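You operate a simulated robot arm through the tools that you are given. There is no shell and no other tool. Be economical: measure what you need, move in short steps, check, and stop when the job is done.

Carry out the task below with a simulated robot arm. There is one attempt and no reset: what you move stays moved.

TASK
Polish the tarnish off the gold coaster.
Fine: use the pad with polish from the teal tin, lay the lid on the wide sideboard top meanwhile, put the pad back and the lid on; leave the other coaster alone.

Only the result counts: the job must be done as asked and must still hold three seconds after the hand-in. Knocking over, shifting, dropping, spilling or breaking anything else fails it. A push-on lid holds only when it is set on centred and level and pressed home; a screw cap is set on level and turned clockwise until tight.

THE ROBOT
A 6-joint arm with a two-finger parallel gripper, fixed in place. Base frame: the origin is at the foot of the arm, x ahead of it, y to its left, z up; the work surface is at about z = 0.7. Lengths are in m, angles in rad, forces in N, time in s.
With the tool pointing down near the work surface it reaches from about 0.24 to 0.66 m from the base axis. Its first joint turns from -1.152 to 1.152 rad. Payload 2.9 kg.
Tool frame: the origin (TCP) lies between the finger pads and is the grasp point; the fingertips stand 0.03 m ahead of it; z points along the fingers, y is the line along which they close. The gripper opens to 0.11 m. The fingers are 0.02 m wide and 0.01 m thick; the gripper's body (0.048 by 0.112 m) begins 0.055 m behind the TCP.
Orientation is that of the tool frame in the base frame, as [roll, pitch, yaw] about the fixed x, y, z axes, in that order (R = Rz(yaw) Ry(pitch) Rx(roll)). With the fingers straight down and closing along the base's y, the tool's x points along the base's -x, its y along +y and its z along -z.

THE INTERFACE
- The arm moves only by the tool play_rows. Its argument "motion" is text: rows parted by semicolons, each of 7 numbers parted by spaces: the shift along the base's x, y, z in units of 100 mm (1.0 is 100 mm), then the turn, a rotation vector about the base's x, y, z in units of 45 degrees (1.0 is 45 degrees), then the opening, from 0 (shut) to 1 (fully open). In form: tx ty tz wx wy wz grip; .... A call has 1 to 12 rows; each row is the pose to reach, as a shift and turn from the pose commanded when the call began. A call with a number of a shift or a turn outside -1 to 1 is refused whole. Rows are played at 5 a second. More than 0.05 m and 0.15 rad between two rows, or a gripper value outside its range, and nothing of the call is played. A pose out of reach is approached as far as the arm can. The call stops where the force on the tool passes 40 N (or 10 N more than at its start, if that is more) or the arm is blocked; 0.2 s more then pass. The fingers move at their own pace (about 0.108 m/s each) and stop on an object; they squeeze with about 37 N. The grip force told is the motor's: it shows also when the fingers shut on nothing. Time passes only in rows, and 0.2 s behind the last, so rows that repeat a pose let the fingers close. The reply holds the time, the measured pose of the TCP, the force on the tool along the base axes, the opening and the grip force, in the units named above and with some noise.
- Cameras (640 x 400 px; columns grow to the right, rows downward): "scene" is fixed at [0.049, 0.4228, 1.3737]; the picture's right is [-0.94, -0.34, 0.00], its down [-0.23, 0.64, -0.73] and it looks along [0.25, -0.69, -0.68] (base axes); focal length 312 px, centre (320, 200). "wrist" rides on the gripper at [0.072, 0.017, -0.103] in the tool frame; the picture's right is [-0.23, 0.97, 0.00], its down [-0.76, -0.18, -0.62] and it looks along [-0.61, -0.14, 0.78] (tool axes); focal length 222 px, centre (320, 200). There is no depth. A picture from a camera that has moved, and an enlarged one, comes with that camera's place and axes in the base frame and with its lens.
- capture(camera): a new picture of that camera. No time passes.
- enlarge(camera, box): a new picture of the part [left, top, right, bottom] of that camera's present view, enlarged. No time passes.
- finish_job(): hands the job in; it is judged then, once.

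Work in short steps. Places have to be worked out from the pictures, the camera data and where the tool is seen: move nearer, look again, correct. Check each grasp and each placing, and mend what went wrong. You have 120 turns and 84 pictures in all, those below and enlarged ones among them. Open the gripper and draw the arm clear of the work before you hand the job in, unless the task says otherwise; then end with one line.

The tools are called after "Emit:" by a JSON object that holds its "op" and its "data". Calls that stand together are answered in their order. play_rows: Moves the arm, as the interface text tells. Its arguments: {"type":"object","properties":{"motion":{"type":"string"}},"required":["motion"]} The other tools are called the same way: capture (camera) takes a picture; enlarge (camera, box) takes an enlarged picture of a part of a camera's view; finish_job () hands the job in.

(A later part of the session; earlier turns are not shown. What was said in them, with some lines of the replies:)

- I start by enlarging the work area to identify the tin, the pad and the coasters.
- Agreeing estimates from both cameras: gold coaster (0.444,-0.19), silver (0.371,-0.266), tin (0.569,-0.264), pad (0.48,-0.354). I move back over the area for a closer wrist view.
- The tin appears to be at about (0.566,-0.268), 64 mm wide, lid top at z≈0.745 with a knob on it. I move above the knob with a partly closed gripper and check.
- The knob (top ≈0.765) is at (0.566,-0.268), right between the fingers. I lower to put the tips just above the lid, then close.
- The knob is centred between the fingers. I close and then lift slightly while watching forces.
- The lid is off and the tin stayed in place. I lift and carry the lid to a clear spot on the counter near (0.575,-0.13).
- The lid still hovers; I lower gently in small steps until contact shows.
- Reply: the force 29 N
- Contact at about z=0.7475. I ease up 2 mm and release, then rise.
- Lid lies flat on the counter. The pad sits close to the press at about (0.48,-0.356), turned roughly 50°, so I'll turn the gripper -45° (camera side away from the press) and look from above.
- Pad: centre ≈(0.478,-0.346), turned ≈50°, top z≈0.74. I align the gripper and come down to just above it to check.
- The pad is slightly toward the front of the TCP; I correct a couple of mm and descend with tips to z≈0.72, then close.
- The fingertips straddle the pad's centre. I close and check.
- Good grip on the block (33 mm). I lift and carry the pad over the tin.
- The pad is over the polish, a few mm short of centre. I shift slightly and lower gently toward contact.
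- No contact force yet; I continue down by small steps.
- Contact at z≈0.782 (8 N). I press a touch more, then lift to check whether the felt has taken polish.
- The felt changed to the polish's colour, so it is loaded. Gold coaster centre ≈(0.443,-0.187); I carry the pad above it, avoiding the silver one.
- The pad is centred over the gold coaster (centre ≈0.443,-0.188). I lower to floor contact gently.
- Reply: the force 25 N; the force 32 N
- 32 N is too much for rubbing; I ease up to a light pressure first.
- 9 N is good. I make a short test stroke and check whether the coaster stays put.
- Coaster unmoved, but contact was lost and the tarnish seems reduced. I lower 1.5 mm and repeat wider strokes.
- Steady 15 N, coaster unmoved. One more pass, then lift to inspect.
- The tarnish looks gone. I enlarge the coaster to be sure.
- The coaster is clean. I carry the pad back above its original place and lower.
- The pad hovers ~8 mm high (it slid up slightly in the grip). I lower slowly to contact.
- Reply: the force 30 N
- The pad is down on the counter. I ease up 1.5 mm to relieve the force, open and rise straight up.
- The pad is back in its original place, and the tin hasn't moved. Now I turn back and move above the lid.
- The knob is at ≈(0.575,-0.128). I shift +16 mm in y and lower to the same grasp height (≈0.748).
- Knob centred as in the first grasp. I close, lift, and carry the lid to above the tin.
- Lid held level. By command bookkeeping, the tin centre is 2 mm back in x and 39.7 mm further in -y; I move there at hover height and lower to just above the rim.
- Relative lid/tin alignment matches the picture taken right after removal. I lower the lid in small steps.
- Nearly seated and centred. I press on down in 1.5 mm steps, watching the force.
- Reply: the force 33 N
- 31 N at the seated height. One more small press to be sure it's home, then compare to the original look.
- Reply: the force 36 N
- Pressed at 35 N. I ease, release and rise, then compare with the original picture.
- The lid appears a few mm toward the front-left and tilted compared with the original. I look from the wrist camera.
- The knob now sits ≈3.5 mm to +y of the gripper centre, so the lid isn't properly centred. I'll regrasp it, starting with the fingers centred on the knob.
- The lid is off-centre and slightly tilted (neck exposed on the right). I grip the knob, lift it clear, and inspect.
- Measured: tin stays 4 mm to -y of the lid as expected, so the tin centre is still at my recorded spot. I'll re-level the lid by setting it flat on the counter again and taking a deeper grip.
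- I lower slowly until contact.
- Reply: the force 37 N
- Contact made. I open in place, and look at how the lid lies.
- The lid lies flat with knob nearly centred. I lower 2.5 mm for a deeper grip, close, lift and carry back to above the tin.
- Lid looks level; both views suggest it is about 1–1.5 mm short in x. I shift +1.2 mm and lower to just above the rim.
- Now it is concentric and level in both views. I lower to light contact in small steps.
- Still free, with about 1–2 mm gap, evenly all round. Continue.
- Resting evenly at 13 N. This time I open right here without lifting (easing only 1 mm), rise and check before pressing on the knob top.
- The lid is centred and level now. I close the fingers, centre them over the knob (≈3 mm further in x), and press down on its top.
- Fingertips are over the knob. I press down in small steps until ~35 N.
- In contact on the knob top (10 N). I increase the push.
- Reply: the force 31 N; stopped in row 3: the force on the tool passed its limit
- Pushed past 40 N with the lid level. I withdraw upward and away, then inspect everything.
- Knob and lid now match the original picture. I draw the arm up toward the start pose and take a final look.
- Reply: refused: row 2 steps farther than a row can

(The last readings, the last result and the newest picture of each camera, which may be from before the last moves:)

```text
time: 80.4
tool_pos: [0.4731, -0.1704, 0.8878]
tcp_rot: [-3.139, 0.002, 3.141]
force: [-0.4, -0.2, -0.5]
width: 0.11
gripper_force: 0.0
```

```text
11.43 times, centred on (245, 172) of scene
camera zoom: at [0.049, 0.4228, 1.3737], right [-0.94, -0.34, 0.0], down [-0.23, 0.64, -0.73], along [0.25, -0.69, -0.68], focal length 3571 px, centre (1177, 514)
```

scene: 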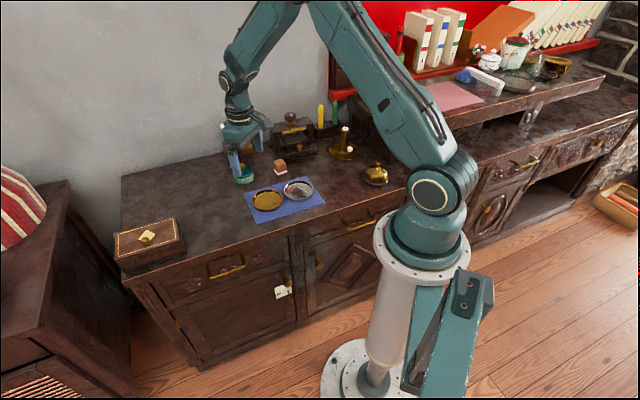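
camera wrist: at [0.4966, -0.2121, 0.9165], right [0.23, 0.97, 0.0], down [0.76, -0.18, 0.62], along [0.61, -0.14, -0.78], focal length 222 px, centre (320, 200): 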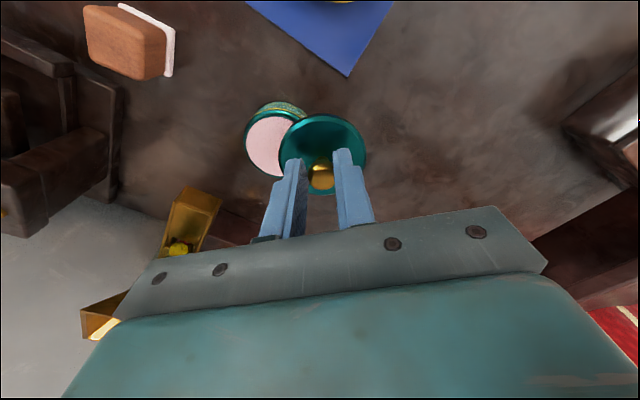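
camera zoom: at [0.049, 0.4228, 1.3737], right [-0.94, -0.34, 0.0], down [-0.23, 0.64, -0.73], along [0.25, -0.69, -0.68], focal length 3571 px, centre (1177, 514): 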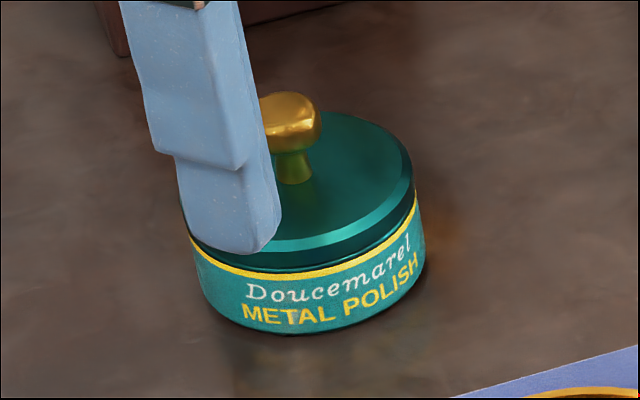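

That move was refused for too large a step; I repeat it with smaller rows.

Emit:
{"op": "play_rows", "data": {"motion": "-0.1 0.3 0.2 0 0 0 1; -0.15 0.6 0.4 0 0 0 1; -0.2 0.9 0.6 0 0 0 1; -0.3 1 0.8 0 0 0 1; -0.3 1 0.8 0 0 0 1"}}

Emit:
{"op": "enlarge", "data": {"camera": "scene", "box": [225, 155, 265, 190]}}

```text
time: 81.6
tool_pos: [0.4422, -0.0691, 0.9693]
tcp_rot: [-3.14, 0.002, -3.141]
force: [0.0, -0.1, 0.5]
width: 0.1098
gripper_force: 0.1
```

```text
11.43 times, centred on (245, 172) of scene
camera zoom: at [0.049, 0.4228, 1.3737], right [-0.94, -0.34, 0.0], down [-0.23, 0.64, -0.73], along [0.25, -0.69, -0.68], focal length 3571 px, centre (1177, 514)
```

zoom: 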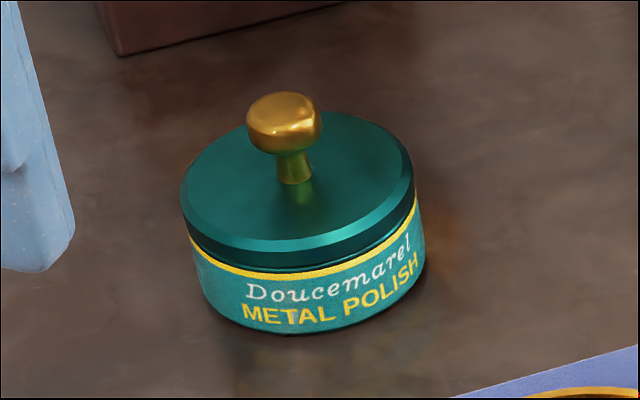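

One direct same-scale comparison with the original view.

Emit:
{"op": "enlarge", "data": {"camera": "scene", "box": [200, 120, 300, 183]}}

```text
6.35 times, centred on (250, 152) of scene
camera zoom: at [0.049, 0.4228, 1.3737], right [-0.94, -0.34, 0.0], down [-0.23, 0.64, -0.73], along [0.25, -0.69, -0.68], focal length 1984 px, centre (764, 508)
```

zoom: 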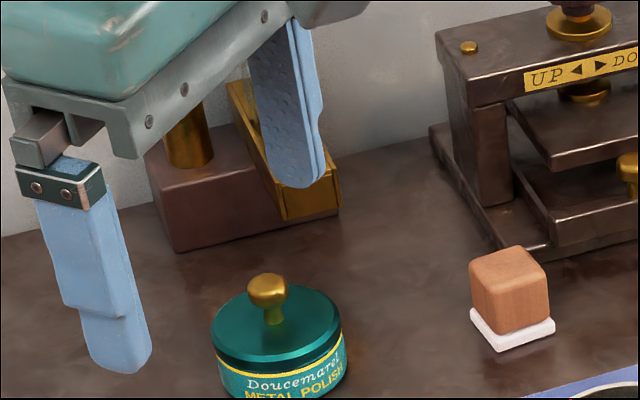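

Lid and tin line up as they did at the start, the pad is back in its place, the gold coaster is clean and the silver one untouched. The gripper is open and clear, so I hand in.

Emit:
{"op": "finish_job", "data": {}}

```text
The job is handed in.
```

The gold coaster is polished clean, the pad is back in its place, and the tin's lid is pressed back on. It went on crooked the first time, so I took it off and reseated it. The silver coaster wasn't touched; the tin may have shifted about 1 mm.
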